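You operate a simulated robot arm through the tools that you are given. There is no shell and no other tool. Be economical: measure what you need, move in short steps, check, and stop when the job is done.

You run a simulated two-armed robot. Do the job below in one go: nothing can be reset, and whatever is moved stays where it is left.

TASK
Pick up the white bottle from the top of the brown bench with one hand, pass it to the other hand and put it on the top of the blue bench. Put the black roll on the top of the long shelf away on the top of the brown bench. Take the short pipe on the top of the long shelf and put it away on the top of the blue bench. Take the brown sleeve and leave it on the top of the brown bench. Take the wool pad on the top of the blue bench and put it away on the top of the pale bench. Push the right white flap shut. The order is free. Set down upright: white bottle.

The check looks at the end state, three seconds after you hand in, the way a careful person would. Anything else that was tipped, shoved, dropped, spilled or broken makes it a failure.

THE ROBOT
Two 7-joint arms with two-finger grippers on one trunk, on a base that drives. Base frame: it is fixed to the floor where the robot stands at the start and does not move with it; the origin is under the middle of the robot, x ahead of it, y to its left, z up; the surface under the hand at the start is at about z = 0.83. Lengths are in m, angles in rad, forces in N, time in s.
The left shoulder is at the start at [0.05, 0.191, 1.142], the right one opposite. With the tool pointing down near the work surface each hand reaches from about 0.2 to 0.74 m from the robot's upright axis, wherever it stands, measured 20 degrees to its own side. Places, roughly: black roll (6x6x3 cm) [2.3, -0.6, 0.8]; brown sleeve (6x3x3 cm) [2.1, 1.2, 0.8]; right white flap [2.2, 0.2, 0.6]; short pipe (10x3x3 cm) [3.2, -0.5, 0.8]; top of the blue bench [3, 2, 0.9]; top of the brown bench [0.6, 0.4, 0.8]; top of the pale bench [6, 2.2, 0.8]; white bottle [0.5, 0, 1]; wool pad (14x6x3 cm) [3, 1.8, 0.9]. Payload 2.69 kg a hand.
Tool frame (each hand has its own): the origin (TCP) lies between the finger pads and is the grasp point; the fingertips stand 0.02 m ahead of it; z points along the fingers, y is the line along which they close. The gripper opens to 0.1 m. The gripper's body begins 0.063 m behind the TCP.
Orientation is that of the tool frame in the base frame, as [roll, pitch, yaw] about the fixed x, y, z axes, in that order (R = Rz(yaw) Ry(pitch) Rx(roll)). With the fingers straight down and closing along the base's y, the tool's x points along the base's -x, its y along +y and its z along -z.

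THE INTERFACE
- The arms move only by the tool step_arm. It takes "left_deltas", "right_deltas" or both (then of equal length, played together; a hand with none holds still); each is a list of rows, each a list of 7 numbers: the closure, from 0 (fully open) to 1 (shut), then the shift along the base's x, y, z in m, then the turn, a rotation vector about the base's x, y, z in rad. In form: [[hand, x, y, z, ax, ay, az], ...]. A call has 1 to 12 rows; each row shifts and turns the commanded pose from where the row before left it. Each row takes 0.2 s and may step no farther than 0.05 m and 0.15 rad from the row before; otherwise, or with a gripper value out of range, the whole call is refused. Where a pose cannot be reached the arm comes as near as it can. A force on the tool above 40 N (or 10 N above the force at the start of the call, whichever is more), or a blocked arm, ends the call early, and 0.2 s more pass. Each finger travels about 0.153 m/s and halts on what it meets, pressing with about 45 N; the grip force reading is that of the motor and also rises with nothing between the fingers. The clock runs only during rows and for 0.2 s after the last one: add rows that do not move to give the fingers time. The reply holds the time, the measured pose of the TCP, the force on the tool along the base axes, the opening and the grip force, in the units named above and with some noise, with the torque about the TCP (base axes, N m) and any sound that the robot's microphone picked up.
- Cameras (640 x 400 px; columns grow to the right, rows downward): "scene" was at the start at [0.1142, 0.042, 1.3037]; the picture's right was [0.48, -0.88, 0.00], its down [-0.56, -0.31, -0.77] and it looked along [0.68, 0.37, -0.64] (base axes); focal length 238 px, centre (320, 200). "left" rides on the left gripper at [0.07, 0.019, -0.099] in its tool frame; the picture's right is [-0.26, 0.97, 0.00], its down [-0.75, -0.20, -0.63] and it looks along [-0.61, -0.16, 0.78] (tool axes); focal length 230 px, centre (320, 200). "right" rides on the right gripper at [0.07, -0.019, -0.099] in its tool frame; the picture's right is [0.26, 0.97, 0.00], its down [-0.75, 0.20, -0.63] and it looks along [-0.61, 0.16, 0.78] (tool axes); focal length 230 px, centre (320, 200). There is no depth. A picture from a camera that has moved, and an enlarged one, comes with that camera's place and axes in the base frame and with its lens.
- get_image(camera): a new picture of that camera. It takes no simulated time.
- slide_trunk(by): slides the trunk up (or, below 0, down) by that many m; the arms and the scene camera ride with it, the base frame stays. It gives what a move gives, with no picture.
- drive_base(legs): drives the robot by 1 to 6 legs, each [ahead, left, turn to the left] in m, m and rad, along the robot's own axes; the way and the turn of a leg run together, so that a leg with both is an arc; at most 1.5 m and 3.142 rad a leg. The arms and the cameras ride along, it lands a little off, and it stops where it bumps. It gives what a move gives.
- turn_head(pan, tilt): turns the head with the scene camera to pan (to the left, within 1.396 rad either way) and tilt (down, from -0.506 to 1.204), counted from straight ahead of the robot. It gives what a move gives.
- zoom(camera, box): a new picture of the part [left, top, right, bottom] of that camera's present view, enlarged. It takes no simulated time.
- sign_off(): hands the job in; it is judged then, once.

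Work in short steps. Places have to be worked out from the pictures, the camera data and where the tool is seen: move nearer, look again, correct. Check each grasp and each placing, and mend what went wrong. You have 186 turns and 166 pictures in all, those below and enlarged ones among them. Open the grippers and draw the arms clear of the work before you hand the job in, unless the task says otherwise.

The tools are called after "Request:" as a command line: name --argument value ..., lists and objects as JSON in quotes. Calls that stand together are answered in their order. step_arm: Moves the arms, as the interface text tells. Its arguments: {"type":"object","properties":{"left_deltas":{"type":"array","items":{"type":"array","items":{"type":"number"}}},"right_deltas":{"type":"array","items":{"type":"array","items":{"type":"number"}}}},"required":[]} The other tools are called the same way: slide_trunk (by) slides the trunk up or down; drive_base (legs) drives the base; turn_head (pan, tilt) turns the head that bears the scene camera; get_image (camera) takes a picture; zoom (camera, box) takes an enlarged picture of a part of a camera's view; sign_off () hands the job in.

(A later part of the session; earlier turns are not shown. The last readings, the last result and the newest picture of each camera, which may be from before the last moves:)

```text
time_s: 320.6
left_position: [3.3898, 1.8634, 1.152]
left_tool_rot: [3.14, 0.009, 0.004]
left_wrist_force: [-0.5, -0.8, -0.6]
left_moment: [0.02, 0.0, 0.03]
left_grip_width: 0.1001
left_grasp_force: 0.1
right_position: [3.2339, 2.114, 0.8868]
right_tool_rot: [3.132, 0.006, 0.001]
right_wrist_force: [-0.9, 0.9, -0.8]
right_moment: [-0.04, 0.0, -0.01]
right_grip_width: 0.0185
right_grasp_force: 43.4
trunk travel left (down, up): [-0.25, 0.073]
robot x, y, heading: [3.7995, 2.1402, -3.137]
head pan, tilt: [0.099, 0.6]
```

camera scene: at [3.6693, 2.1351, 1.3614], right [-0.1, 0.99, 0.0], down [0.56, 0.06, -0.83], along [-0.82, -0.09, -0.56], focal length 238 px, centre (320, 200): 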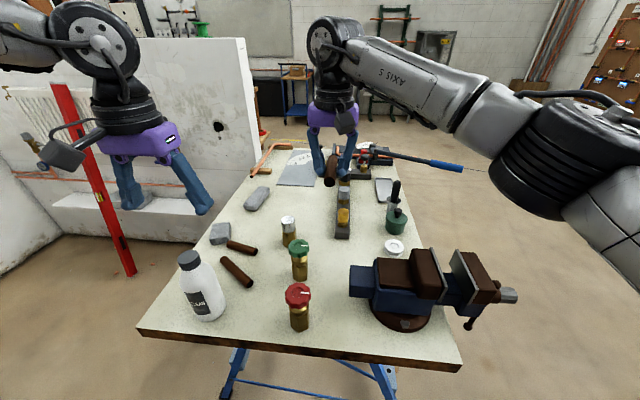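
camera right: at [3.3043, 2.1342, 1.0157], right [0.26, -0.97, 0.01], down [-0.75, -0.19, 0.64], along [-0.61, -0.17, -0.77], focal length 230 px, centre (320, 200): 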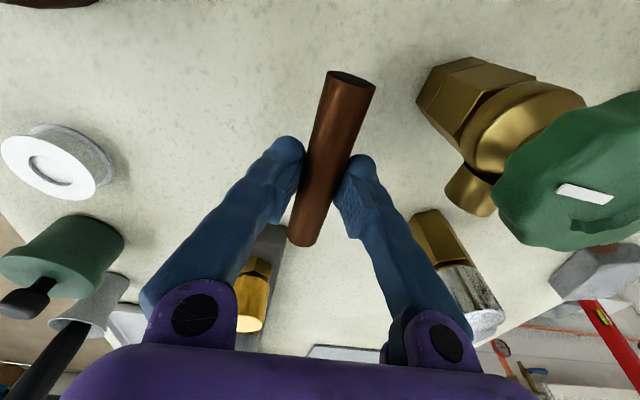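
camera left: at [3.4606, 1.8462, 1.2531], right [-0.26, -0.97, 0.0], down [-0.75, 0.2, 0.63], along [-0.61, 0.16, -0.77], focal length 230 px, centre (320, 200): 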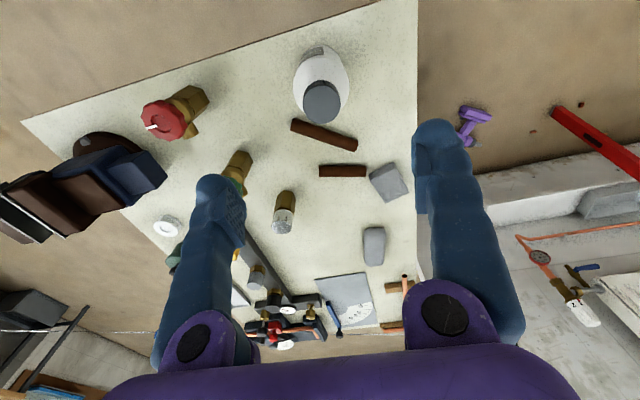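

Request:
step_arm --right_deltas '[[0.95, 0, 0, -0.003, 0, 0, 0], [0.95, 0, 0, -0.003, 0, 0, 0], [0.95, 0, 0, 0, 0, 0, 0]]'

Request:
get_image --camera "right"

```text
time_s: 321.4
left_position: [3.3892, 1.8628, 1.1517]
left_tool_rot: [3.139, 0.006, 0.003]
left_wrist_force: [0.4, -0.2, -0.1]
left_moment: [0.01, 0.01, -0.02]
left_grip_width: 0.1001
left_grasp_force: 0.1
right_position: [3.233, 2.1138, 0.8809]
right_tool_rot: [3.133, 0.006, 0.0]
right_wrist_force: [0.9, 0.9, -0.1]
right_moment: [0.02, -0.08, 0.01]
right_grip_width: 0.0187
right_grasp_force: 44.0
trunk travel left (down, up): [-0.25, 0.073]
robot x, y, heading: [3.7957, 2.1415, -3.136]
head pan, tilt: [0.099, 0.6]
```

```text
55 pictures are left
camera right: at [3.3043, 2.1332, 0.9783], right [0.26, -0.97, 0.01], down [-0.75, -0.2, 0.64], along [-0.61, -0.17, -0.77], focal length 230 px, centre (320, 200)
```

right: 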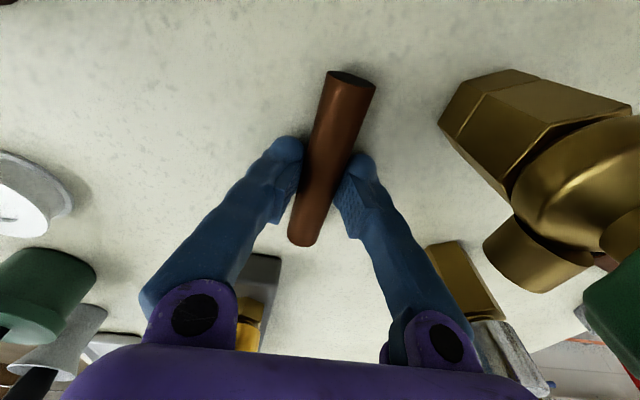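

Request:
step_arm --right_deltas '[[0.95, 0, 0, -0.003, 0, 0, 0], [0.95, 0, 0, 0, 0, 0, 0]]'

```text
time_s: 322.0
left_position: [3.3907, 1.8629, 1.1525]
left_tool_rot: [3.14, 0.009, 0.003]
left_wrist_force: [1.0, -0.2, 0.4]
left_moment: [-0.02, -0.01, -0.03]
left_grip_width: 0.0998
left_grasp_force: 0.2
right_position: [3.2337, 2.1141, 0.8782]
right_tool_rot: [3.132, 0.008, -0.001]
right_wrist_force: [-1.2, -0.5, 10.9]
right_moment: [-0.03, -0.55, -0.05]
right_grip_width: 0.0186
right_grasp_force: 44.0
trunk travel left (down, up): [-0.25, 0.073]
robot x, y, heading: [3.7966, 2.1419, -3.137]
head pan, tilt: [0.099, 0.6]
```

Contact (11 N). Opening to ~4.5 cm only, then lifting straight up.

Request:
step_arm --right_deltas '[[0.75, 0, 0, 0, 0, 0, 0], [0.65, 0, 0, 0, 0, 0, 0], [0.55, 0, 0, 0, 0, 0, 0], [0.55, 0, 0, 0, 0, 0, 0], [0.55, 0, 0, 0.03, 0, 0, 0], [0.55, 0, 0, 0.05, 0, 0, 0], [0.55, 0, 0, 0.05, 0, 0, 0], [0.55, 0, 0, 0.05, 0, 0, 0], [0.55, 0, 0, 0.05, 0, 0, 0], [0.2, 0.03, 0.03, 0.02, 0, 0, 0]]'

Request:
get_image --camera "scene"

Request:
get_image --camera "right"

```text
time_s: 324.2
left_position: [3.3904, 1.8664, 1.1533]
left_tool_rot: [3.138, 0.008, 0.001]
left_wrist_force: [-0.1, -0.4, 0.1]
left_moment: [-0.04, 0.01, 0.01]
left_grip_width: 0.1003
left_grasp_force: 0.0
right_position: [3.2656, 2.1463, 1.128]
right_tool_rot: [3.133, 0.007, -0.001]
right_wrist_force: [0.2, 0.3, 0.2]
right_moment: [-0.01, 0.02, 0.02]
right_grip_width: 0.0803
right_grasp_force: 0.0
trunk travel left (down, up): [-0.25, 0.073]
robot x, y, heading: [3.7994, 2.141, -3.13]
head pan, tilt: [0.099, 0.6]
```

```text
54 pictures are left
camera scene: at [3.6701, 2.1359, 1.3615], right [-0.1, 0.99, 0.0], down [0.56, 0.06, -0.83], along [-0.82, -0.09, -0.56], focal length 238 px, centre (320, 200)
```

scene: 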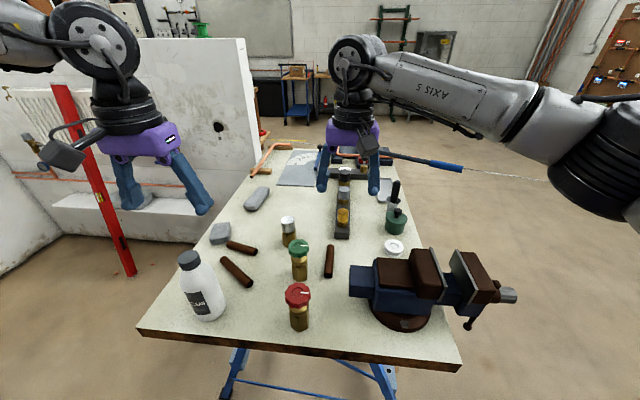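

```text
53 pictures are left
camera right: at [3.3362, 2.1655, 1.2251], right [0.26, -0.97, 0.01], down [-0.75, -0.19, 0.64], along [-0.61, -0.17, -0.77], focal length 230 px, centre (320, 200)
```

right: 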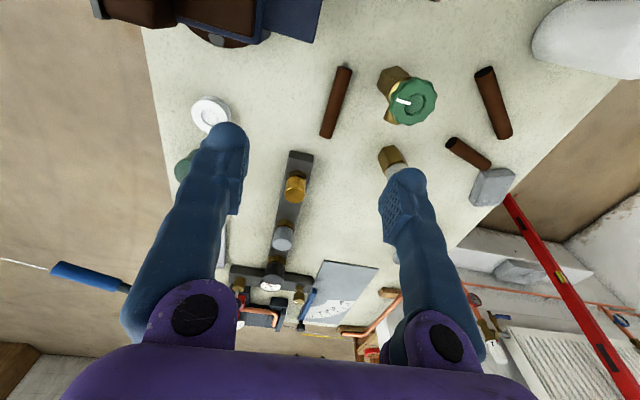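

The pipe is placed. Next the wool pad at ≈(2.98, 1.83), with axis ~17° off. I'll retract the right hand, raise the trunk fully (so the left arm clears the bottle) and nudge 4 cm ahead.

Request:
step_arm --right_deltas '[[0, 0.035, 0.03, 0.02, 0, 0, 0], [0, 0.035, 0.03, 0.02, 0, 0, 0], [0, 0.035, 0.03, 0.01, 0, 0, 0], [0, 0.035, 0.03, 0, 0, 0, 0], [0, 0.035, 0.03, 0, 0, 0, 0], [0, 0.03, 0.03, 0, 0, 0, 0]]'

Request:
slide_trunk --by 0.07

Request:
drive_base --legs '[[0.045, 0, 0]]'

Request:
step_arm --left_deltas '[[0, -0.04, 0, 0, 0, 0, -0.12], [0, -0.04, -0.005, 0, 0, 0, -0.13], [0, -0.04, -0.005, 0, 0.0375, 0.145, 0], [0, -0.04, -0.005, -0.01, 0.0375, 0.145, 0], [0, -0.04, -0.005, -0.01, 0.0375, 0.145, 0], [0, -0.04, -0.005, -0.02, 0.0375, 0.145, 0], [0, -0.03, -0.005, -0.02, 0, 0, 0], [0, 0, 0, 0, 0, 0, 0]]'

Request:
get_image --camera "left"

Request:
get_image --camera "scene"

```text
refused: row 1 steps farther than a row can; nothing moved
```

```text
time_s: 325.3
left_position: [3.3886, 1.8624, 1.2227]
left_tool_rot: [3.14, 0.008, 0.006]
left_wrist_force: [0.6, 0.0, 0.0]
left_moment: [0.0, 0.01, 0.04]
left_grip_width: 0.0999
left_grasp_force: 0.0
right_position: [3.2641, 2.1445, 1.1957]
right_tool_rot: [3.133, 0.007, 0.0]
right_wrist_force: [-0.5, 0.5, -0.3]
right_moment: [0.01, -0.01, 0.02]
right_grip_width: 0.0799
right_grasp_force: 0.0
trunk travel left (down, up): [-0.32, 0.003]
robot x, y, heading: [3.7963, 2.1433, -3.135]
head pan, tilt: [0.099, 0.6]
```

```text
time_s: 326.2
left_position: [3.3434, 1.864, 1.2221]
left_tool_rot: [3.141, 0.006, 0.003]
left_wrist_force: [0.4, 0.7, 0.4]
left_moment: [-0.03, -0.02, 0.04]
left_grip_width: 0.0997
left_grasp_force: 0.1
right_position: [3.2192, 2.1436, 1.197]
right_tool_rot: [3.133, 0.006, -0.001]
right_wrist_force: [-0.4, -0.7, 0.2]
right_moment: [0.02, -0.03, 0.0]
right_grip_width: 0.0802
right_grasp_force: 0.0
trunk travel left (down, up): [-0.32, 0.003]
robot x, y, heading: [3.7527, 2.1424, -3.133]
head pan, tilt: [0.099, 0.6]
```

```text
time_s: 328.0
left_position: [3.0772, 1.8325, 1.1621]
left_tool_rot: [-3.141, 0.61, -0.247]
left_wrist_force: [0.6, 0.3, -0.4]
left_moment: [0.01, -0.01, -0.01]
left_grip_width: 0.0998
left_grasp_force: 0.0
right_position: [3.2212, 2.1449, 1.1964]
right_tool_rot: [3.133, 0.007, -0.001]
right_wrist_force: [0.8, 0.3, 0.5]
right_moment: [0.01, 0.03, 0.03]
right_grip_width: 0.0799
right_grasp_force: 0.1
trunk travel left (down, up): [-0.32, 0.003]
robot x, y, heading: [3.7545, 2.1455, -3.136]
head pan, tilt: [0.099, 0.6]
```

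```text
52 pictures are left
camera left: at [3.1834, 1.7868, 1.205], right [-0.44, -0.88, 0.15], down [-0.2, 0.26, 0.95], along [-0.87, 0.39, -0.29], focal length 230 px, centre (320, 200)
```

left: 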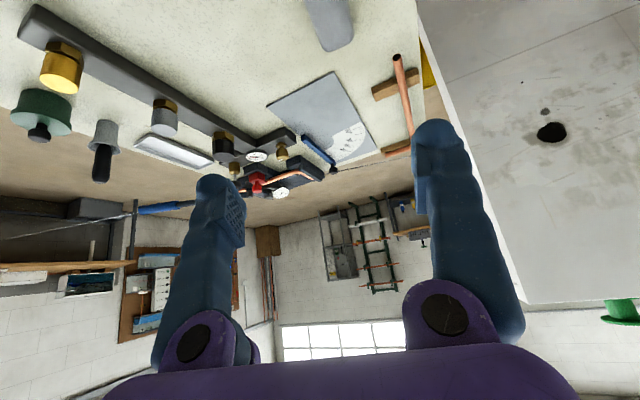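

```text
51 pictures are left
camera scene: at [3.6252, 2.1337, 1.4316], right [-0.1, 0.99, 0.0], down [0.56, 0.06, -0.83], along [-0.82, -0.09, -0.56], focal length 238 px, centre (320, 200)
```

scene: 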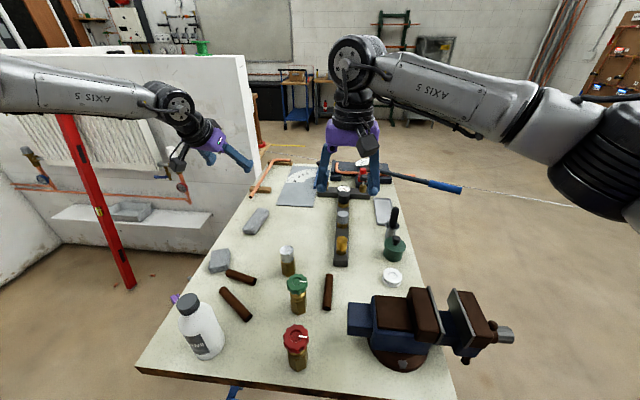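

Pad confirmed at ≈(2.97, 1.83). Moving over it and lowering to z≈0.96 for a check.

Request:
step_arm --left_deltas '[[0, -0.02, -0.002, -0.04, 0, 0, 0], [0, -0.02, -0.002, -0.04, 0, 0, 0], [0, -0.02, -0.002, -0.04, 0, 0, 0], [0, -0.02, -0.002, -0.04, 0, 0, 0], [0, 0, 0, -0.035, 0, 0, 0], [0, 0, 0, 0, 0, 0, 0]]'

Request:
get_image --camera "left"

Request:
get_image --camera "scene"

```text
time_s: 329.4
left_position: [3.0686, 1.804, 1.0114]
left_tool_rot: [-3.138, 0.608, -0.248]
left_wrist_force: [0.1, 0.1, -0.1]
left_moment: [0.01, 0.01, 0.01]
left_grip_width: 0.0998
left_grasp_force: 0.0
left hand out of reach, approached as far as the arm can: row 2, 3, 4, 5
right_position: [3.2179, 2.1447, 1.1956]
right_tool_rot: [3.134, 0.008, -0.001]
right_wrist_force: [0.2, -0.3, -0.5]
right_moment: [-0.01, 0.01, 0.02]
right_grip_width: 0.0798
right_grasp_force: 0.1
trunk travel left (down, up): [-0.32, 0.003]
robot x, y, heading: [3.7492, 2.1422, -3.134]
head pan, tilt: [0.099, 0.6]
```

```text
50 pictures are left
camera left: at [3.1742, 1.7574, 1.0538], right [-0.44, -0.88, 0.15], down [-0.2, 0.26, 0.95], along [-0.87, 0.39, -0.29], focal length 230 px, centre (320, 200)
```

left: 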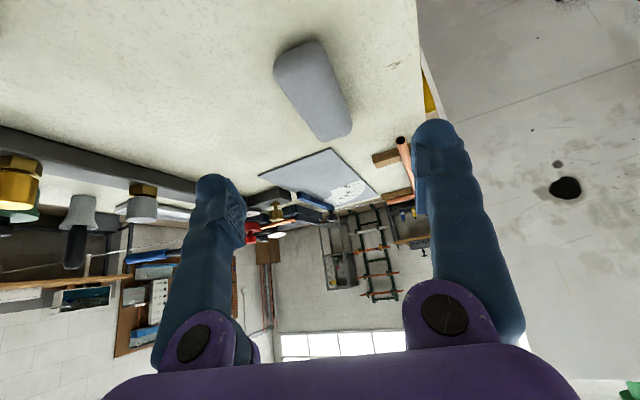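

```text
49 pictures are left
camera scene: at [3.624, 2.1339, 1.4314], right [-0.1, 0.99, 0.0], down [0.56, 0.06, -0.83], along [-0.82, -0.09, -0.56], focal length 238 px, centre (320, 200)
```

scene: 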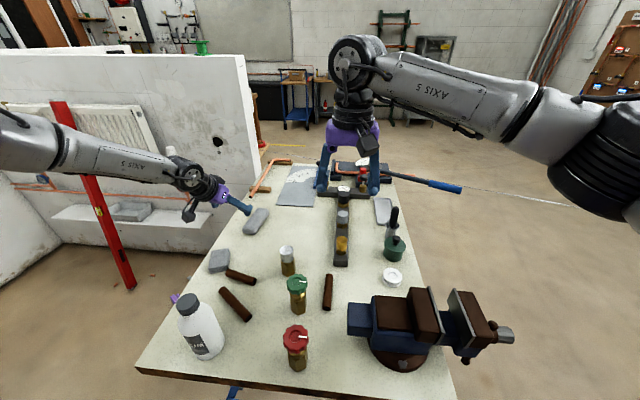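

The forearm passes on the bench's left side, clear of the bottle. The reach is short, so I'll lower the trunk 6 cm and try advancing.

Request:
slide_trunk --by -0.06

Request:
step_arm --left_deltas '[[0, -0.025, 0.005, 0, 0, 0, 0], [0, -0.025, 0.006, 0, 0, 0, 0], [0, 0, 0, 0, 0, 0, 0]]'

Request:
get_image --camera "scene"

```text
time_s: 330.4
left_position: [3.0686, 1.803, 0.9506]
left_tool_rot: [-3.14, 0.608, -0.248]
left_wrist_force: [-1.3, 0.1, 0.1]
left_moment: [0.01, -0.02, -0.03]
left_grip_width: 0.1001
left_grasp_force: 0.1
right_position: [3.2189, 2.145, 1.1368]
right_tool_rot: [3.132, 0.005, 0.0]
right_wrist_force: [1.0, 0.2, 0.9]
right_moment: [-0.01, -0.01, -0.01]
right_grip_width: 0.0798
right_grasp_force: 0.2
trunk travel left (down, up): [-0.26, 0.063]
robot x, y, heading: [3.7532, 2.1456, -3.135]
head pan, tilt: [0.099, 0.6]
```

```text
time_s: 331.2
left_position: [3.0615, 1.8032, 0.9617]
left_tool_rot: [3.141, 0.609, -0.247]
left_wrist_force: [-0.9, 0.7, 0.0]
left_moment: [0.0, -0.03, -0.01]
left_grip_width: 0.1
left_grasp_force: 0.1
left hand out of reach, approached as far as the arm can: row 1, 2
right_position: [3.2181, 2.1441, 1.1357]
right_tool_rot: [3.132, 0.007, 0.0]
right_wrist_force: [1.0, -0.1, -0.9]
right_moment: [0.01, 0.01, -0.04]
right_grip_width: 0.08
right_grasp_force: 0.0
trunk travel left (down, up): [-0.26, 0.063]
robot x, y, heading: [3.7527, 2.1413, -3.14]
head pan, tilt: [0.099, 0.6]
```

```text
48 pictures are left
camera scene: at [3.624, 2.1337, 1.3714], right [-0.1, 0.99, 0.0], down [0.56, 0.06, -0.83], along [-0.82, -0.09, -0.56], focal length 238 px, centre (320, 200)
```

scene: 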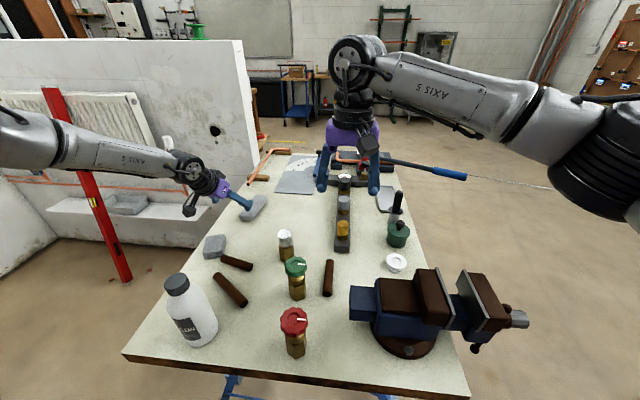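

The limit seems set by the wrist orientation. I'll undo some of the yaw and try again.

Request:
step_arm --left_deltas '[[0, 0, 0, 0, 0, 0, 0.1], [0, 0, 0, 0, 0, 0, 0.1], [0, -0.025, 0.006, 0, 0, 0, 0], [0, -0.025, 0.006, 0, 0, 0, 0], [0, -0.02, 0.006, 0, 0, 0, 0], [0, 0, 0, 0, 0, 0, 0]]'

```text
time_s: 332.6
left_position: [3.0458, 1.8036, 0.993]
left_tool_rot: [-3.14, 0.607, -0.046]
left_wrist_force: [0.6, 0.4, 0.5]
left_moment: [0.01, -0.03, -0.01]
left_grip_width: 0.1001
left_grasp_force: 0.1
left hand out of reach, approached as far as the arm can: row 2, 3, 4, 5
right_position: [3.2193, 2.1443, 1.1372]
right_tool_rot: [3.133, 0.007, 0.0]
right_wrist_force: [0.4, 0.4, -0.5]
right_moment: [-0.02, 0.0, 0.01]
right_grip_width: 0.0801
right_grasp_force: 0.0
trunk travel left (down, up): [-0.26, 0.063]
robot x, y, heading: [3.7533, 2.14, -3.134]
head pan, tilt: [0.099, 0.6]
```

Request:
step_arm --left_deltas '[[0, 0, 0, 0, 0, 0.14, 0], [0, 0, 0, 0, 0, 0.14, 0], [0, 0, 0, 0, 0, 0.14, 0], [0, -0.025, 0.006, 0, 0, 0, 0], [0, -0.025, 0.006, -0.01, 0, 0, 0], [0, 0, 0, -0.03, 0, 0, 0], [0, 0, 0, 0, 0, 0, 0]]'

Request:
get_image --camera "left"

```text
time_s: 334.2
left_position: [3.028, 1.8044, 0.9961]
left_tool_rot: [3.103, 1.026, -0.073]
left_wrist_force: [-0.1, 1.2, 0.2]
left_moment: [0.0, 0.01, -0.02]
left_grip_width: 0.0999
left_grasp_force: 0.0
left hand out of reach, approached as far as the arm can: row 4, 5, 6
right_position: [3.2193, 2.1453, 1.1372]
right_tool_rot: [3.132, 0.007, 0.0]
right_wrist_force: [0.4, -0.2, 0.6]
right_moment: [-0.01, -0.01, 0.0]
right_grip_width: 0.0801
right_grasp_force: 0.0
trunk travel left (down, up): [-0.26, 0.063]
robot x, y, heading: [3.7511, 2.1425, -3.135]
head pan, tilt: [0.099, 0.6]
```

```text
47 pictures are left
camera left: at [3.1467, 1.7802, 0.99], right [-0.18, -0.96, 0.24], down [0.16, 0.21, 0.96], along [-0.97, 0.21, 0.12], focal length 230 px, centre (320, 200)
```

left: 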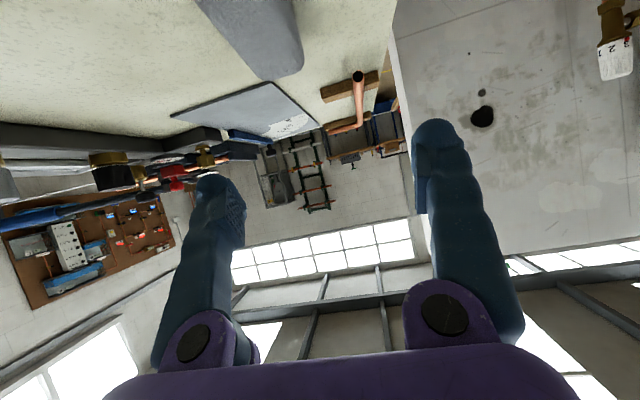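

The reach is short by a few cm. Let me look straight down at the gap between my torso and the bench edge to see whether I can move closer.

Request:
turn_head --pan 0.3 --tilt 1.15

Request:
get_image --camera "scene"

```text
time_s: 335.2
left_position: [3.0263, 1.8046, 0.9979]
left_tool_rot: [3.105, 1.026, -0.076]
left_wrist_force: [-0.6, -0.9, 0.5]
left_moment: [0.01, 0.0, -0.02]
left_grip_width: 0.1
left_grasp_force: 0.1
right_position: [3.2195, 2.1447, 1.1369]
right_tool_rot: [3.135, 0.009, 0.0]
right_wrist_force: [-1.0, 0.6, 0.4]
right_moment: [0.05, -0.02, -0.02]
right_grip_width: 0.08
right_grasp_force: 0.1
trunk travel left (down, up): [-0.26, 0.063]
robot x, y, heading: [3.7489, 2.1388, -3.136]
head pan, tilt: [0.3, 1.15]
```

```text
46 pictures are left
camera scene: at [3.6551, 2.125, 1.3297], right [-0.3, 0.95, 0.0], down [0.87, 0.27, -0.41], along [-0.39, -0.12, -0.91], focal length 238 px, centre (320, 200)
```

scene: 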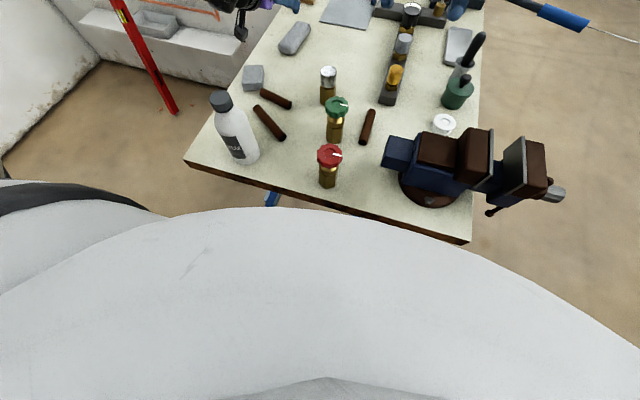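

There are only ~3 cm to spare at the torso. I'll advance 2 cm, set the tilt to ~40° (keeping the wrist camera above the small grey block), and gain the rest by lowering the trunk.

Request:
step_arm --left_deltas '[[0, 0.01, 0.006, 0.01, 0, -0.11, 0], [0, 0.01, 0.006, 0.01, 0, -0.11, 0], [0, 0.01, 0.005, 0, 0, -0.106, 0], [0, 0, 0, 0, 0, 0, -0.12], [0, 0, 0, 0, 0, 0, 0]]'

Request:
drive_base --legs '[[0.02, 0, 0]]'

Request:
slide_trunk --by -0.06

Request:
turn_head --pan 0.3 --tilt 0.75

Request:
get_image --camera "scene"

Request:
get_image --camera "left"

```text
time_s: 336.4
left_position: [3.0588, 1.8216, 1.0152]
left_tool_rot: [3.135, 0.702, -0.171]
left_wrist_force: [0.7, 0.8, 0.5]
left_moment: [0.0, 0.02, 0.02]
left_grip_width: 0.1
left_grasp_force: 0.0
right_position: [3.2193, 2.1444, 1.1369]
right_tool_rot: [3.134, 0.007, -0.001]
right_wrist_force: [-0.9, 0.7, 0.2]
right_moment: [-0.02, 0.03, -0.01]
right_grip_width: 0.0798
right_grasp_force: 0.1
trunk travel left (down, up): [-0.26, 0.063]
robot x, y, heading: [3.7549, 2.1425, -3.137]
head pan, tilt: [0.3, 1.15]
```

```text
time_s: 337.2
left_position: [3.0391, 1.8212, 1.0147]
left_tool_rot: [3.137, 0.701, -0.17]
left_wrist_force: [-0.3, 0.0, 0.6]
left_moment: [0.0, 0.01, -0.01]
left_grip_width: 0.1001
left_grasp_force: 0.1
right_position: [3.2001, 2.1436, 1.1362]
right_tool_rot: [3.132, 0.005, 0.0]
right_wrist_force: [-0.4, 0.2, 0.2]
right_moment: [0.03, 0.01, 0.02]
right_grip_width: 0.0799
right_grasp_force: 0.0
trunk travel left (down, up): [-0.26, 0.063]
robot x, y, heading: [3.7329, 2.14, -3.13]
head pan, tilt: [0.3, 1.15]
```

```text
time_s: 338.2
left_position: [3.039, 1.821, 0.9558]
left_tool_rot: [3.137, 0.701, -0.171]
left_wrist_force: [-0.9, 0.1, 0.2]
left_moment: [0.03, 0.0, 0.01]
left_grip_width: 0.1
left_grasp_force: 0.0
right_position: [3.1998, 2.1437, 1.0772]
right_tool_rot: [3.133, 0.006, 0.0]
right_wrist_force: [-0.2, -0.9, -1.1]
right_moment: [0.03, 0.03, 0.02]
right_grip_width: 0.0801
right_grasp_force: 0.0
trunk travel left (down, up): [-0.2, 0.123]
robot x, y, heading: [3.7363, 2.1403, -3.136]
head pan, tilt: [0.3, 1.15]
```

```text
time_s: 339.0
left_position: [3.0385, 1.821, 0.955]
left_tool_rot: [3.137, 0.702, -0.171]
left_wrist_force: [-0.5, 0.4, -0.5]
left_moment: [0.03, 0.0, 0.01]
left_grip_width: 0.1002
left_grasp_force: 0.1
right_position: [3.1995, 2.1446, 1.0761]
right_tool_rot: [3.133, 0.006, -0.001]
right_wrist_force: [0.3, -0.1, 0.2]
right_moment: [-0.03, -0.03, -0.02]
right_grip_width: 0.08
right_grasp_force: 0.1
trunk travel left (down, up): [-0.2, 0.123]
robot x, y, heading: [3.7308, 2.1351, -3.138]
head pan, tilt: [0.3, 0.75]
```

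```text
45 pictures are left
camera scene: at [3.6133, 2.1179, 1.2985], right [-0.3, 0.95, 0.0], down [0.65, 0.2, -0.73], along [-0.7, -0.22, -0.68], focal length 238 px, centre (320, 200)
```

scene: 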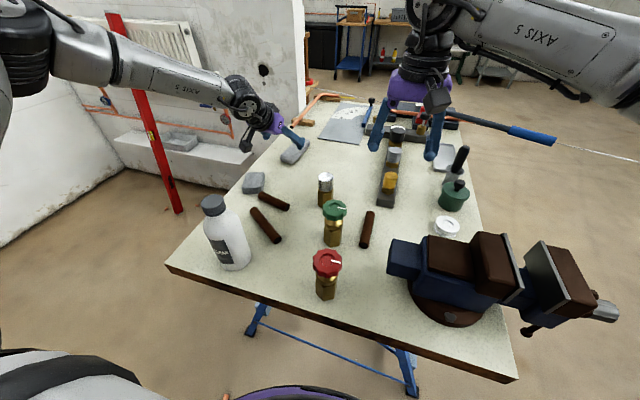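

```text
44 pictures are left
camera left: at [3.1515, 1.784, 0.9879], right [-0.36, -0.92, 0.17], down [-0.13, 0.23, 0.96], along [-0.93, 0.32, -0.2], focal length 230 px, centre (320, 200)
```

left: 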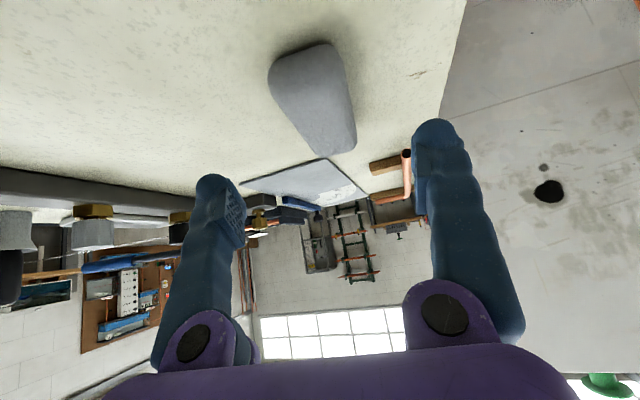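

The pad is centred between the fingers and aligned. Before lowering the trunk 6 cm, I'll raise and pull back the right hand so it clears the valves.

Request:
step_arm --right_deltas '[[0, 0, 0, 0.045, 0, 0, 0], [0, 0, 0, 0.045, 0, 0, 0], [0, 0.03, 0.03, 0.02, 0, 0, 0], [0, 0.03, 0.03, 0, 0, 0, 0], [0, 0.03, 0.03, 0, 0, 0, 0], [0, 0.03, 0.03, 0, 0, 0, 0], [0, 0.03, 0.03, 0, 0, 0, 0], [0, 0.03, 0.03, 0, 0, 0, 0]]'

Request:
slide_trunk --by -0.06

Request:
step_arm --left_deltas '[[0, -0.012, 0.001, -0.002, 0, 0, 0], [0, -0.01, 0.001, -0.002, 0, 0, 0], [0, 0, 0, 0, 0, 0, 0]]'

Request:
get_image --camera "left"

```text
time_s: 340.8
left_position: [3.04, 1.8222, 0.9567]
left_tool_rot: [3.136, 0.701, -0.17]
left_wrist_force: [1.4, 0.5, 0.3]
left_moment: [-0.01, -0.02, -0.01]
left_grip_width: 0.1
left_grasp_force: 0.0
right_position: [3.3763, 2.3281, 1.1868]
right_tool_rot: [3.134, 0.008, 0.0]
right_wrist_force: [-0.2, 0.3, 0.1]
right_moment: [0.04, 0.01, -0.01]
right_grip_width: 0.1001
right_grasp_force: 0.0
trunk travel left (down, up): [-0.2, 0.123]
robot x, y, heading: [3.7336, 2.1433, -3.137]
head pan, tilt: [0.3, 0.75]
```

```text
time_s: 341.8
left_position: [3.039, 1.8209, 0.8955]
left_tool_rot: [3.137, 0.701, -0.17]
left_wrist_force: [0.0, -0.5, -1.5]
left_moment: [-0.02, -0.01, -0.02]
left_grip_width: 0.1002
left_grasp_force: 0.0
right_position: [3.3747, 2.3253, 1.1259]
right_tool_rot: [3.134, 0.009, -0.001]
right_wrist_force: [0.0, 0.1, -0.2]
right_moment: [0.0, 0.03, 0.02]
right_grip_width: 0.0999
right_grasp_force: 0.1
trunk travel left (down, up): [-0.14, 0.183]
robot x, y, heading: [3.7338, 2.1416, -3.138]
head pan, tilt: [0.3, 0.75]
```

```text
time_s: 342.6
left_position: [3.0161, 1.8237, 0.8921]
left_tool_rot: [3.137, 0.701, -0.169]
left_wrist_force: [0.4, 0.2, 0.2]
left_moment: [-0.01, -0.02, 0.02]
left_grip_width: 0.0999
left_grasp_force: 0.0
right_position: [3.3758, 2.3258, 1.1265]
right_tool_rot: [3.133, 0.007, 0.0]
right_wrist_force: [0.2, 0.3, -0.1]
right_moment: [-0.02, 0.03, -0.01]
right_grip_width: 0.0999
right_grasp_force: 0.0
trunk travel left (down, up): [-0.14, 0.183]
robot x, y, heading: [3.7331, 2.1429, -3.137]
head pan, tilt: [0.3, 0.75]
```

```text
43 pictures are left
camera left: at [3.1287, 1.7871, 0.925], right [-0.35, -0.92, 0.17], down [-0.13, 0.23, 0.96], along [-0.93, 0.32, -0.2], focal length 230 px, centre (320, 200)
```

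left: 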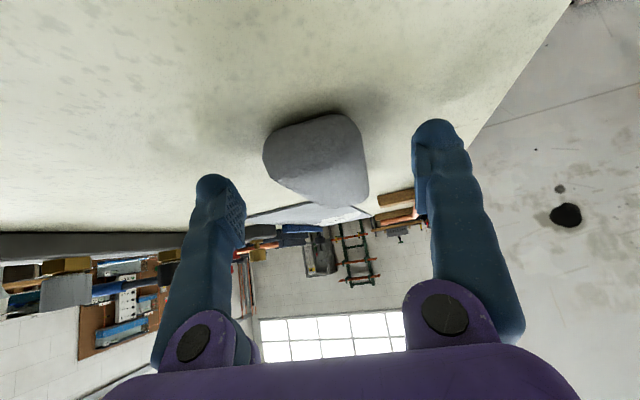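

In reach. A bit further forward and down, then close.

Request:
step_arm --left_deltas '[[0, -0.012, 0.002, -0.004, 0, 0, 0], [0, 0, 0, 0, 0, 0, 0], [0.4, 0, 0, 0, 0, 0, 0], [0.8, 0, 0, 0, 0, 0, 0], [0.8, 0, 0, 0, 0, 0, 0]]'

Request:
get_image --camera "left"

```text
time_s: 343.8
left_position: [3.0119, 1.8243, 0.8912]
left_tool_rot: [3.137, 0.701, -0.172]
left_wrist_force: [-0.2, 0.0, 0.7]
left_moment: [0.06, 0.04, -0.01]
left_grip_width: 0.0498
left_grasp_force: 44.7
left hand out of reach, approached as far as the arm can: row 1
right_position: [3.3744, 2.3259, 1.1259]
right_tool_rot: [3.133, 0.008, 0.0]
right_wrist_force: [1.3, 0.1, -0.1]
right_moment: [0.01, 0.01, -0.01]
right_grip_width: 0.0999
right_grasp_force: 0.1
trunk travel left (down, up): [-0.14, 0.183]
robot x, y, heading: [3.7349, 2.1385, -3.141]
head pan, tilt: [0.3, 0.75]
```

```text
42 pictures are left
camera left: at [3.1244, 1.7871, 0.9236], right [-0.36, -0.92, 0.17], down [-0.13, 0.23, 0.96], along [-0.93, 0.32, -0.2], focal length 230 px, centre (320, 200)
```

left: 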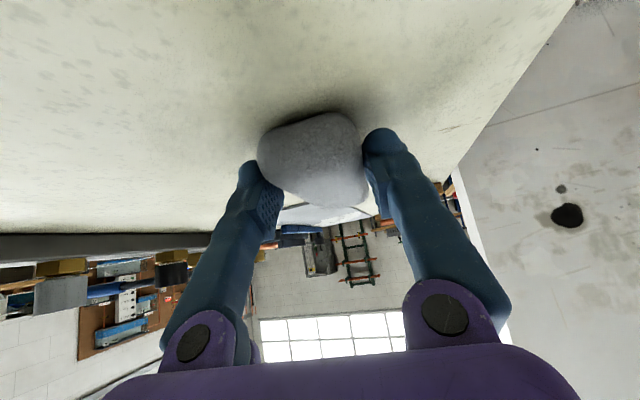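

The pad is gripped (0.05 m). Lifting with the trunk so that it comes straight up.

Request:
slide_trunk --by 0.15

Request:
get_image --camera "scene"

```text
time_s: 345.6
left_position: [3.0112, 1.8236, 1.0406]
left_tool_rot: [3.136, 0.702, -0.172]
left_wrist_force: [0.1, 0.3, 0.7]
left_moment: [0.02, -0.01, -0.01]
left_grip_width: 0.05
left_grasp_force: 44.6
right_position: [3.3737, 2.3272, 1.2771]
right_tool_rot: [3.133, 0.007, 0.0]
right_wrist_force: [-0.1, -0.2, -1.1]
right_moment: [0.02, 0.04, -0.01]
right_grip_width: 0.0999
right_grasp_force: 0.0
trunk travel left (down, up): [-0.29, 0.033]
robot x, y, heading: [3.7335, 2.1399, -3.14]
head pan, tilt: [0.3, 0.75]
```

```text
41 pictures are left
camera scene: at [3.613, 2.1179, 1.3885], right [-0.3, 0.95, 0.0], down [0.65, 0.2, -0.73], along [-0.7, -0.22, -0.68], focal length 238 px, centre (320, 200)
```

scene: 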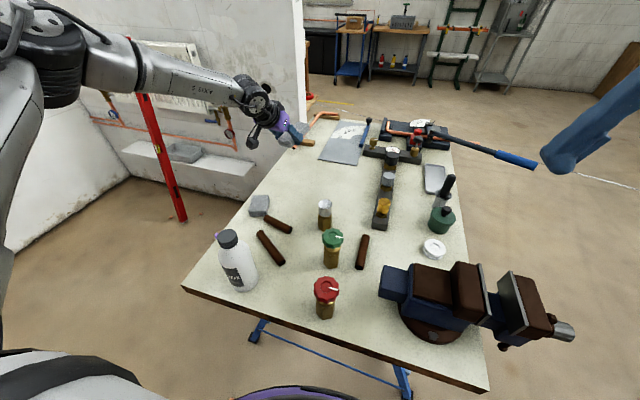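

Pad lifted. Raising and retracting the left hand, then backing off and turning toward the pale bench.

Request:
step_arm --left_deltas '[[0.8, 0.01, 0, 0.04, 0, 0, 0], [0.8, 0.01, 0, 0.04, 0, 0, 0], [0.8, 0.02, 0, 0.04, 0, 0, 0], [0.8, 0.03, 0, 0.03, 0, -0.1, 0], [0.8, 0.045, 0, 0, 0, -0.1, 0], [0.8, 0.045, 0.005, 0, 0, -0.12, 0], [0.8, 0.045, 0.005, 0, 0, -0.12, 0], [0.8, 0.045, 0.005, 0, 0, -0.12, 0], [0.8, 0.045, 0.005, 0, 0, -0.14, 0.05], [0.8, 0.045, 0.005, 0, 0, 0, 0.12], [0.8, 0.045, 0.01, 0, 0, 0, 0]]'

Request:
drive_base --legs '[[-0.6, 0, 0], [0, 0, -1.57], [0, 0, -1.57]]'

Request:
turn_head --pan 0.0 --tilt 0.4

Request:
get_image --camera "scene"

```text
time_s: 348.0
left_position: [3.395, 1.8589, 1.1899]
left_tool_rot: [-3.04, 0.009, 0.04]
left_wrist_force: [0.1, 0.3, -0.3]
left_moment: [0.0, -0.02, 0.02]
left_grip_width: 0.0498
left_grasp_force: 44.6
right_position: [3.3751, 2.3259, 1.2771]
right_tool_rot: [3.133, 0.009, 0.0]
right_wrist_force: [0.3, 0.5, -0.8]
right_moment: [0.02, -0.01, 0.03]
right_grip_width: 0.1001
right_grasp_force: 0.0
trunk travel left (down, up): [-0.29, 0.033]
robot x, y, heading: [3.7323, 2.139, -3.138]
head pan, tilt: [0.3, 0.75]
```

```text
time_s: 358.7
left_position: [4.6426, 2.4478, 1.1896]
left_tool_rot: [-3.041, 0.007, -3.034]
left_wrist_force: [-0.7, 0.7, -1.1]
left_moment: [-0.01, 0.01, -0.01]
left_grip_width: 0.0497
left_grasp_force: 45.4
right_position: [4.6938, 1.9858, 1.2728]
right_tool_rot: [3.138, -0.001, -3.063]
right_wrist_force: [0.2, -0.8, -0.2]
right_moment: [0.01, 0.03, -0.01]
right_grip_width: 0.0998
right_grasp_force: 0.1
trunk travel left (down, up): [-0.29, 0.033]
robot x, y, heading: [4.3205, 2.141, 0.076]
head pan, tilt: [0.3, 0.75]
stopped in leg 3: the robot was blocked; the commanded pose is now the measured one
```

```text
time_s: 359.6
left_position: [4.6442, 2.4478, 1.1893]
left_tool_rot: [-3.041, 0.005, -3.033]
left_wrist_force: [-0.1, -0.9, -0.7]
left_moment: [0.01, 0.0, 0.01]
left_grip_width: 0.05
left_grasp_force: 44.7
right_position: [4.6943, 1.9854, 1.2736]
right_tool_rot: [3.139, -0.001, -3.064]
right_wrist_force: [0.6, 0.3, 1.4]
right_moment: [0.01, 0.01, -0.02]
right_grip_width: 0.1002
right_grasp_force: 0.1
trunk travel left (down, up): [-0.29, 0.033]
robot x, y, heading: [4.3215, 2.1393, 0.077]
head pan, tilt: [0.0, 0.4]
```

```text
40 pictures are left
camera scene: at [4.4575, 2.1534, 1.419], right [0.07, -1.0, 0.0], down [-0.39, -0.03, -0.92], along [0.92, 0.07, -0.39], focal length 238 px, centre (320, 200)
```

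scene: 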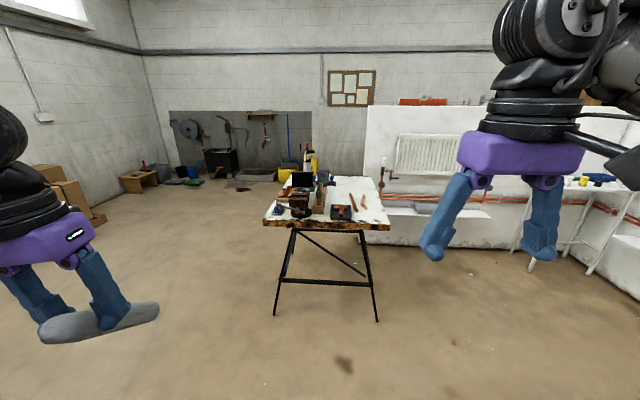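

The pale bench is ahead. The turn stopped slightly early - something on my right may have been touched; checking.

Request:
turn_head --pan -1.39 --tilt 0.6

Request:
get_image --camera "scene"

```text
time_s: 361.1
left_position: [4.6432, 2.4488, 1.1896]
left_tool_rot: [-3.04, 0.005, -3.034]
left_wrist_force: [-0.4, -0.4, 0.4]
left_moment: [0.02, 0.01, 0.01]
left_grip_width: 0.0499
left_grasp_force: 44.8
right_position: [4.6959, 1.9855, 1.2734]
right_tool_rot: [3.138, -0.002, -3.066]
right_wrist_force: [0.1, 0.0, -0.2]
right_moment: [0.0, 0.02, -0.02]
right_grip_width: 0.0998
right_grasp_force: 0.1
trunk travel left (down, up): [-0.29, 0.033]
robot x, y, heading: [4.3204, 2.1431, 0.07]
head pan, tilt: [-1.389, 0.6]
```

```text
39 pictures are left
camera scene: at [4.3876, 2.0612, 1.4012], right [-0.97, -0.25, 0.0], down [-0.15, 0.55, -0.83], along [0.21, -0.8, -0.56], focal length 238 px, centre (320, 200)
```

scene: 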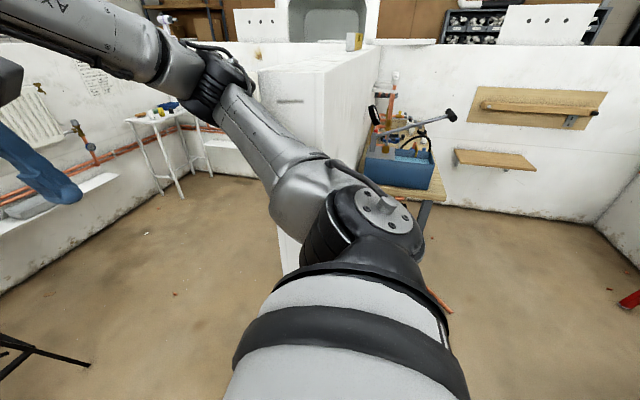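

The right arm rests near a partition end; nothing disturbed. I'll sidestep left 12 cm, and look closely at the pale bench for a free spot.

Request:
drive_base --legs '[[0.05, 0.15, -0.07], [0.45, 0, 0]]'

Request:
turn_head --pan 0.0 --tilt 0.6

Request:
zoom --camera "scene" --box '[200, 100, 440, 250]'

```text
time_s: 365.3
left_position: [5.145, 2.5767, 1.191]
left_tool_rot: [-3.039, 0.009, -3.101]
left_wrist_force: [-1.3, 0.0, -1.0]
left_moment: [0.01, 0.02, 0.0]
left_grip_width: 0.0499
left_grasp_force: 45.8
right_position: [5.167, 2.112, 1.2751]
right_tool_rot: [3.136, 0.004, -3.131]
right_wrist_force: [1.0, -1.5, -0.4]
right_moment: [0.0, 0.01, 0.04]
right_grip_width: 0.1
right_grasp_force: 0.0
trunk travel left (down, up): [-0.29, 0.033]
robot x, y, heading: [4.8064, 2.295, 0.004]
head pan, tilt: [-1.389, 0.6]
```

```text
time_s: 366.8
left_position: [5.1445, 2.5759, 1.1906]
left_tool_rot: [-3.041, 0.01, -3.099]
left_wrist_force: [0.5, -0.9, 0.1]
left_moment: [0.0, 0.03, -0.03]
left_grip_width: 0.0498
left_grasp_force: 44.5
right_position: [5.1671, 2.1121, 1.2764]
right_tool_rot: [3.137, 0.003, -3.132]
right_wrist_force: [0.1, 0.2, -0.4]
right_moment: [0.03, -0.03, 0.01]
right_grip_width: 0.0998
right_grasp_force: 0.1
trunk travel left (down, up): [-0.29, 0.033]
robot x, y, heading: [4.8062, 2.2946, 0.012]
head pan, tilt: [0.0, 0.6]
```

```text
2.67 times, centred on (320, 175) of scene
camera zoom: at [4.9353, 2.2948, 1.4014], right [0.01, -1.0, 0.0], down [-0.56, 0.0, -0.83], along [0.83, 0.01, -0.56], focal length 635 px, centre (320, 267)
```

zoom: 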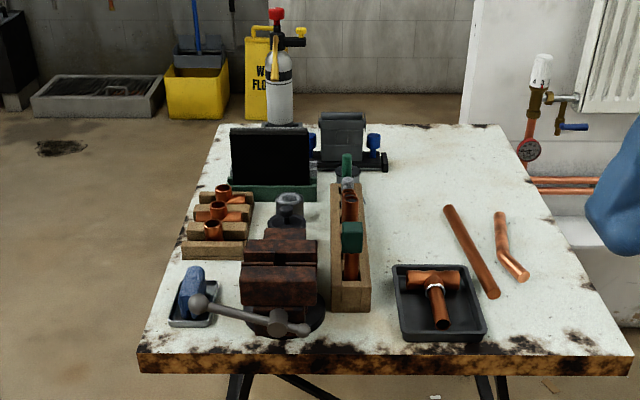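

A free strip lies between the wooden rack and the copper pipe, around (5.95, 2.105). I'll stand at (5.25, 1.92) so that it's in front of the left hand.

Request:
drive_base --legs '[[0.44, -0.37, -0.01]]'

Request:
step_arm --left_deltas '[[0.8, 0.02, 0, 0, 0.05, -0.13, 0], [0.8, 0.02, 0, 0, 0.05, -0.13, 0], [0.8, 0.02, 0, -0.01, 0, -0.145, 0], [0.8, 0.02, 0, -0.01, 0, -0.145, 0], [0.8, 0.02, 0, -0.02, 0, -0.145, 0], [0.8, 0, 0, 0, 0, 0, 0]]'

Request:
turn_head --pan 0.15 --tilt 0.7

Request:
get_image --camera "scene"

Request:
get_image --camera "left"

```text
time_s: 370.7
left_position: [5.59, 2.2086, 1.1908]
left_tool_rot: [-3.042, 0.007, -3.098]
left_wrist_force: [0.1, -0.1, 0.0]
left_moment: [-0.01, 0.02, -0.04]
left_grip_width: 0.0498
left_grasp_force: 44.9
right_position: [5.6109, 1.7455, 1.2744]
right_tool_rot: [3.136, 0.003, -3.129]
right_wrist_force: [0.4, 0.2, -0.5]
right_moment: [0.01, -0.01, -0.02]
right_grip_width: 0.0996
right_grasp_force: 0.1
trunk travel left (down, up): [-0.29, 0.033]
robot x, y, heading: [5.2509, 1.9236, 0.008]
head pan, tilt: [0.0, 0.6]
```

```text
time_s: 372.1
left_position: [5.6893, 2.2092, 1.1507]
left_tool_rot: [-3.113, 0.707, -3.104]
left_wrist_force: [-0.3, -0.4, -0.5]
left_moment: [-0.02, 0.02, 0.02]
left_grip_width: 0.0497
left_grasp_force: 44.9
right_position: [5.6099, 1.7444, 1.2759]
right_tool_rot: [3.138, 0.004, -3.131]
right_wrist_force: [-0.7, -0.7, -0.3]
right_moment: [-0.01, -0.03, 0.02]
right_grip_width: 0.1
right_grasp_force: 0.1
trunk travel left (down, up): [-0.29, 0.033]
robot x, y, heading: [5.2535, 1.9266, 0.014]
head pan, tilt: [0.0, 0.6]
```

```text
time_s: 372.8
left_position: [5.6893, 2.2086, 1.1511]
left_tool_rot: [-3.114, 0.709, -3.102]
left_wrist_force: [0.8, 0.4, -1.1]
left_moment: [0.0, 0.0, 0.01]
left_grip_width: 0.05
left_grasp_force: 45.0
right_position: [5.6124, 1.7455, 1.275]
right_tool_rot: [3.138, 0.003, -3.129]
right_wrist_force: [0.0, -0.1, 0.1]
right_moment: [0.0, 0.02, -0.01]
right_grip_width: 0.1
right_grasp_force: 0.0
trunk travel left (down, up): [-0.29, 0.033]
robot x, y, heading: [5.2512, 1.924, 0.008]
head pan, tilt: [0.15, 0.7]
```

```text
37 pictures are left
camera scene: at [5.3755, 1.9401, 1.3928], right [0.16, -0.99, 0.0], down [-0.64, -0.1, -0.77], along [0.76, 0.12, -0.64], focal length 238 px, centre (320, 200)
```

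scene: 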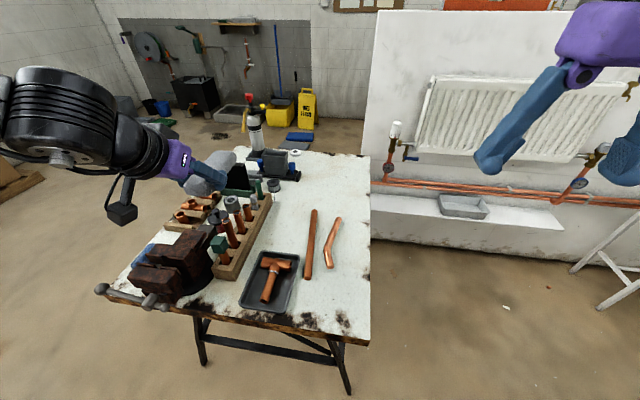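

```text
36 pictures are left
camera left: at [5.5712, 2.2264, 1.1818], right [0.18, 0.97, 0.15], down [0.16, -0.18, 0.97], along [0.97, -0.15, -0.19], focal length 230 px, centre (320, 200)
```

left: 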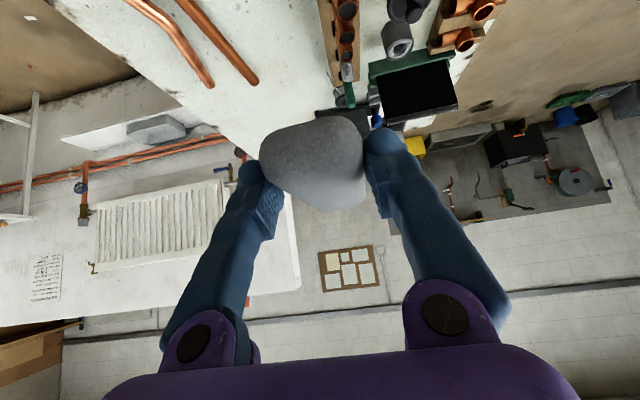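

The front-right corner area (x 5.61–5.76, y 1.90–1.97) is free and easier. Shifting right 0.18 m and moving the pad over it.

Request:
drive_base --legs '[[0, -0.18, 0]]'

Request:
step_arm --left_deltas '[[0.8, -0.02, -0.04, 0, 0, 0, 0], [0.8, -0.02, -0.04, -0.02, 0, 0, 0], [0.8, -0.005, -0.015, -0.04, 0, 0, 0], [0.8, 0, 0, -0.045, 0, 0, 0], [0.8, 0, 0, -0.045, 0, 0, 0], [0.8, 0, 0, -0.04, 0, 0, 0], [0.8, 0, 0, 0, 0, 0, 0]]'

Request:
get_image --camera "scene"

```text
time_s: 374.9
left_position: [5.6914, 2.0301, 1.1505]
left_tool_rot: [-3.115, 0.707, -3.107]
left_wrist_force: [0.2, -0.2, -0.6]
left_moment: [-0.01, 0.02, 0.01]
left_grip_width: 0.0499
left_grasp_force: 44.8
right_position: [5.6113, 1.5681, 1.2755]
right_tool_rot: [3.136, 0.004, -3.135]
right_wrist_force: [0.3, 0.1, 0.8]
right_moment: [0.04, -0.02, -0.02]
right_grip_width: 0.1001
right_grasp_force: 0.0
trunk travel left (down, up): [-0.29, 0.033]
robot x, y, heading: [5.253, 1.7494, 0.003]
head pan, tilt: [0.15, 0.7]
```

```text
time_s: 376.6
left_position: [5.6629, 1.9379, 0.9683]
left_tool_rot: [-3.113, 0.707, -3.107]
left_wrist_force: [0.2, -0.6, -0.7]
left_moment: [0.01, 0.02, 0.01]
left_grip_width: 0.0502
left_grasp_force: 44.9
left hand out of reach, approached as far as the arm can: row 2, 3, 6
right_position: [5.6123, 1.5667, 1.2755]
right_tool_rot: [3.136, 0.003, -3.135]
right_wrist_force: [-0.4, -0.2, -0.1]
right_moment: [0.01, 0.04, 0.01]
right_grip_width: 0.0998
right_grasp_force: 0.1
trunk travel left (down, up): [-0.29, 0.033]
robot x, y, heading: [5.255, 1.7492, 0.002]
head pan, tilt: [0.15, 0.7]
```

```text
35 pictures are left
camera scene: at [5.3768, 1.7628, 1.3928], right [0.15, -0.99, 0.0], down [-0.64, -0.1, -0.76], along [0.76, 0.12, -0.64], focal length 238 px, centre (320, 200)
```

scene: 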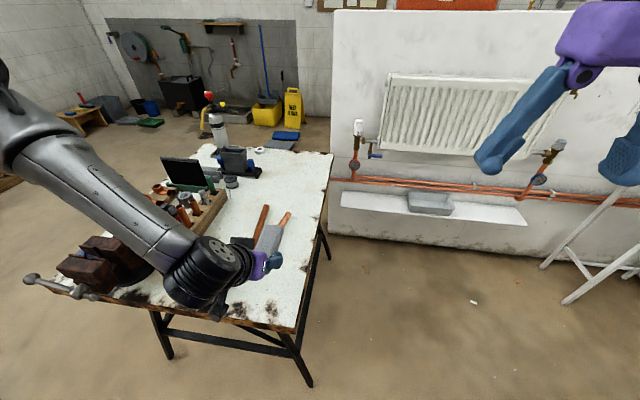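

The pad is above the free corner. Lowering the trunk 10 cm (forearm stays clear of the vise and rack), then fine-adjusting.

Request:
slide_trunk --by -0.1

Request:
step_arm --left_deltas '[[0.8, -0.01, -0.008, 0, 0, 0, 0], [0.8, -0.008, -0.007, 0, 0, 0, 0], [0.8, 0, 0, 0, 0, 0, 0]]'

Request:
get_image --camera "scene"

Request:
get_image --camera "left"

```text
time_s: 377.9
left_position: [5.6631, 1.9371, 0.8685]
left_tool_rot: [-3.112, 0.706, -3.108]
left_wrist_force: [0.4, -0.4, 0.0]
left_moment: [0.0, 0.03, 0.04]
left_grip_width: 0.05
left_grasp_force: 45.1
right_position: [5.6117, 1.5676, 1.1759]
right_tool_rot: [3.135, 0.003, -3.135]
right_wrist_force: [-0.9, 0.3, 0.1]
right_moment: [-0.02, 0.01, 0.01]
right_grip_width: 0.0999
right_grasp_force: 0.0
trunk travel left (down, up): [-0.19, 0.133]
robot x, y, heading: [5.253, 1.7466, 0.006]
head pan, tilt: [0.15, 0.7]
```

```text
time_s: 378.7
left_position: [5.6461, 1.9322, 0.8775]
left_tool_rot: [-3.111, 0.706, -3.107]
left_wrist_force: [0.1, -0.2, 0.2]
left_moment: [0.0, 0.02, 0.03]
left_grip_width: 0.05
left_grasp_force: 45.0
left hand out of reach, approached as far as the arm can: row 1, 2
right_position: [5.6116, 1.5673, 1.1748]
right_tool_rot: [3.135, 0.003, -3.135]
right_wrist_force: [-0.4, 0.7, 0.0]
right_moment: [0.04, 0.01, 0.01]
right_grip_width: 0.0998
right_grasp_force: 0.3
trunk travel left (down, up): [-0.19, 0.133]
robot x, y, heading: [5.2531, 1.7488, 0.005]
head pan, tilt: [0.15, 0.7]
```

```text
34 pictures are left
camera scene: at [5.3768, 1.7631, 1.2928], right [0.15, -0.99, 0.0], down [-0.64, -0.1, -0.76], along [0.76, 0.12, -0.64], focal length 238 px, centre (320, 200)
```

scene: 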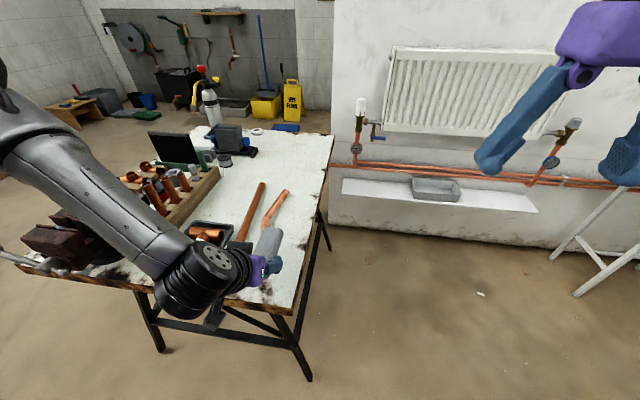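

```text
33 pictures are left
camera left: at [5.5284, 1.9508, 0.9085], right [0.18, 0.97, 0.14], down [0.17, -0.18, 0.97], along [0.97, -0.15, -0.19], focal length 230 px, centre (320, 200)
```

left: 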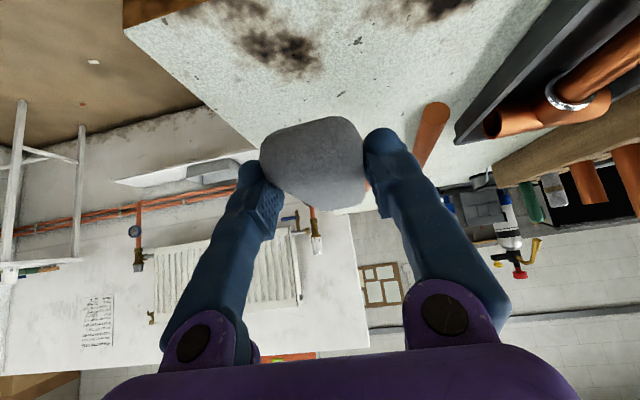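

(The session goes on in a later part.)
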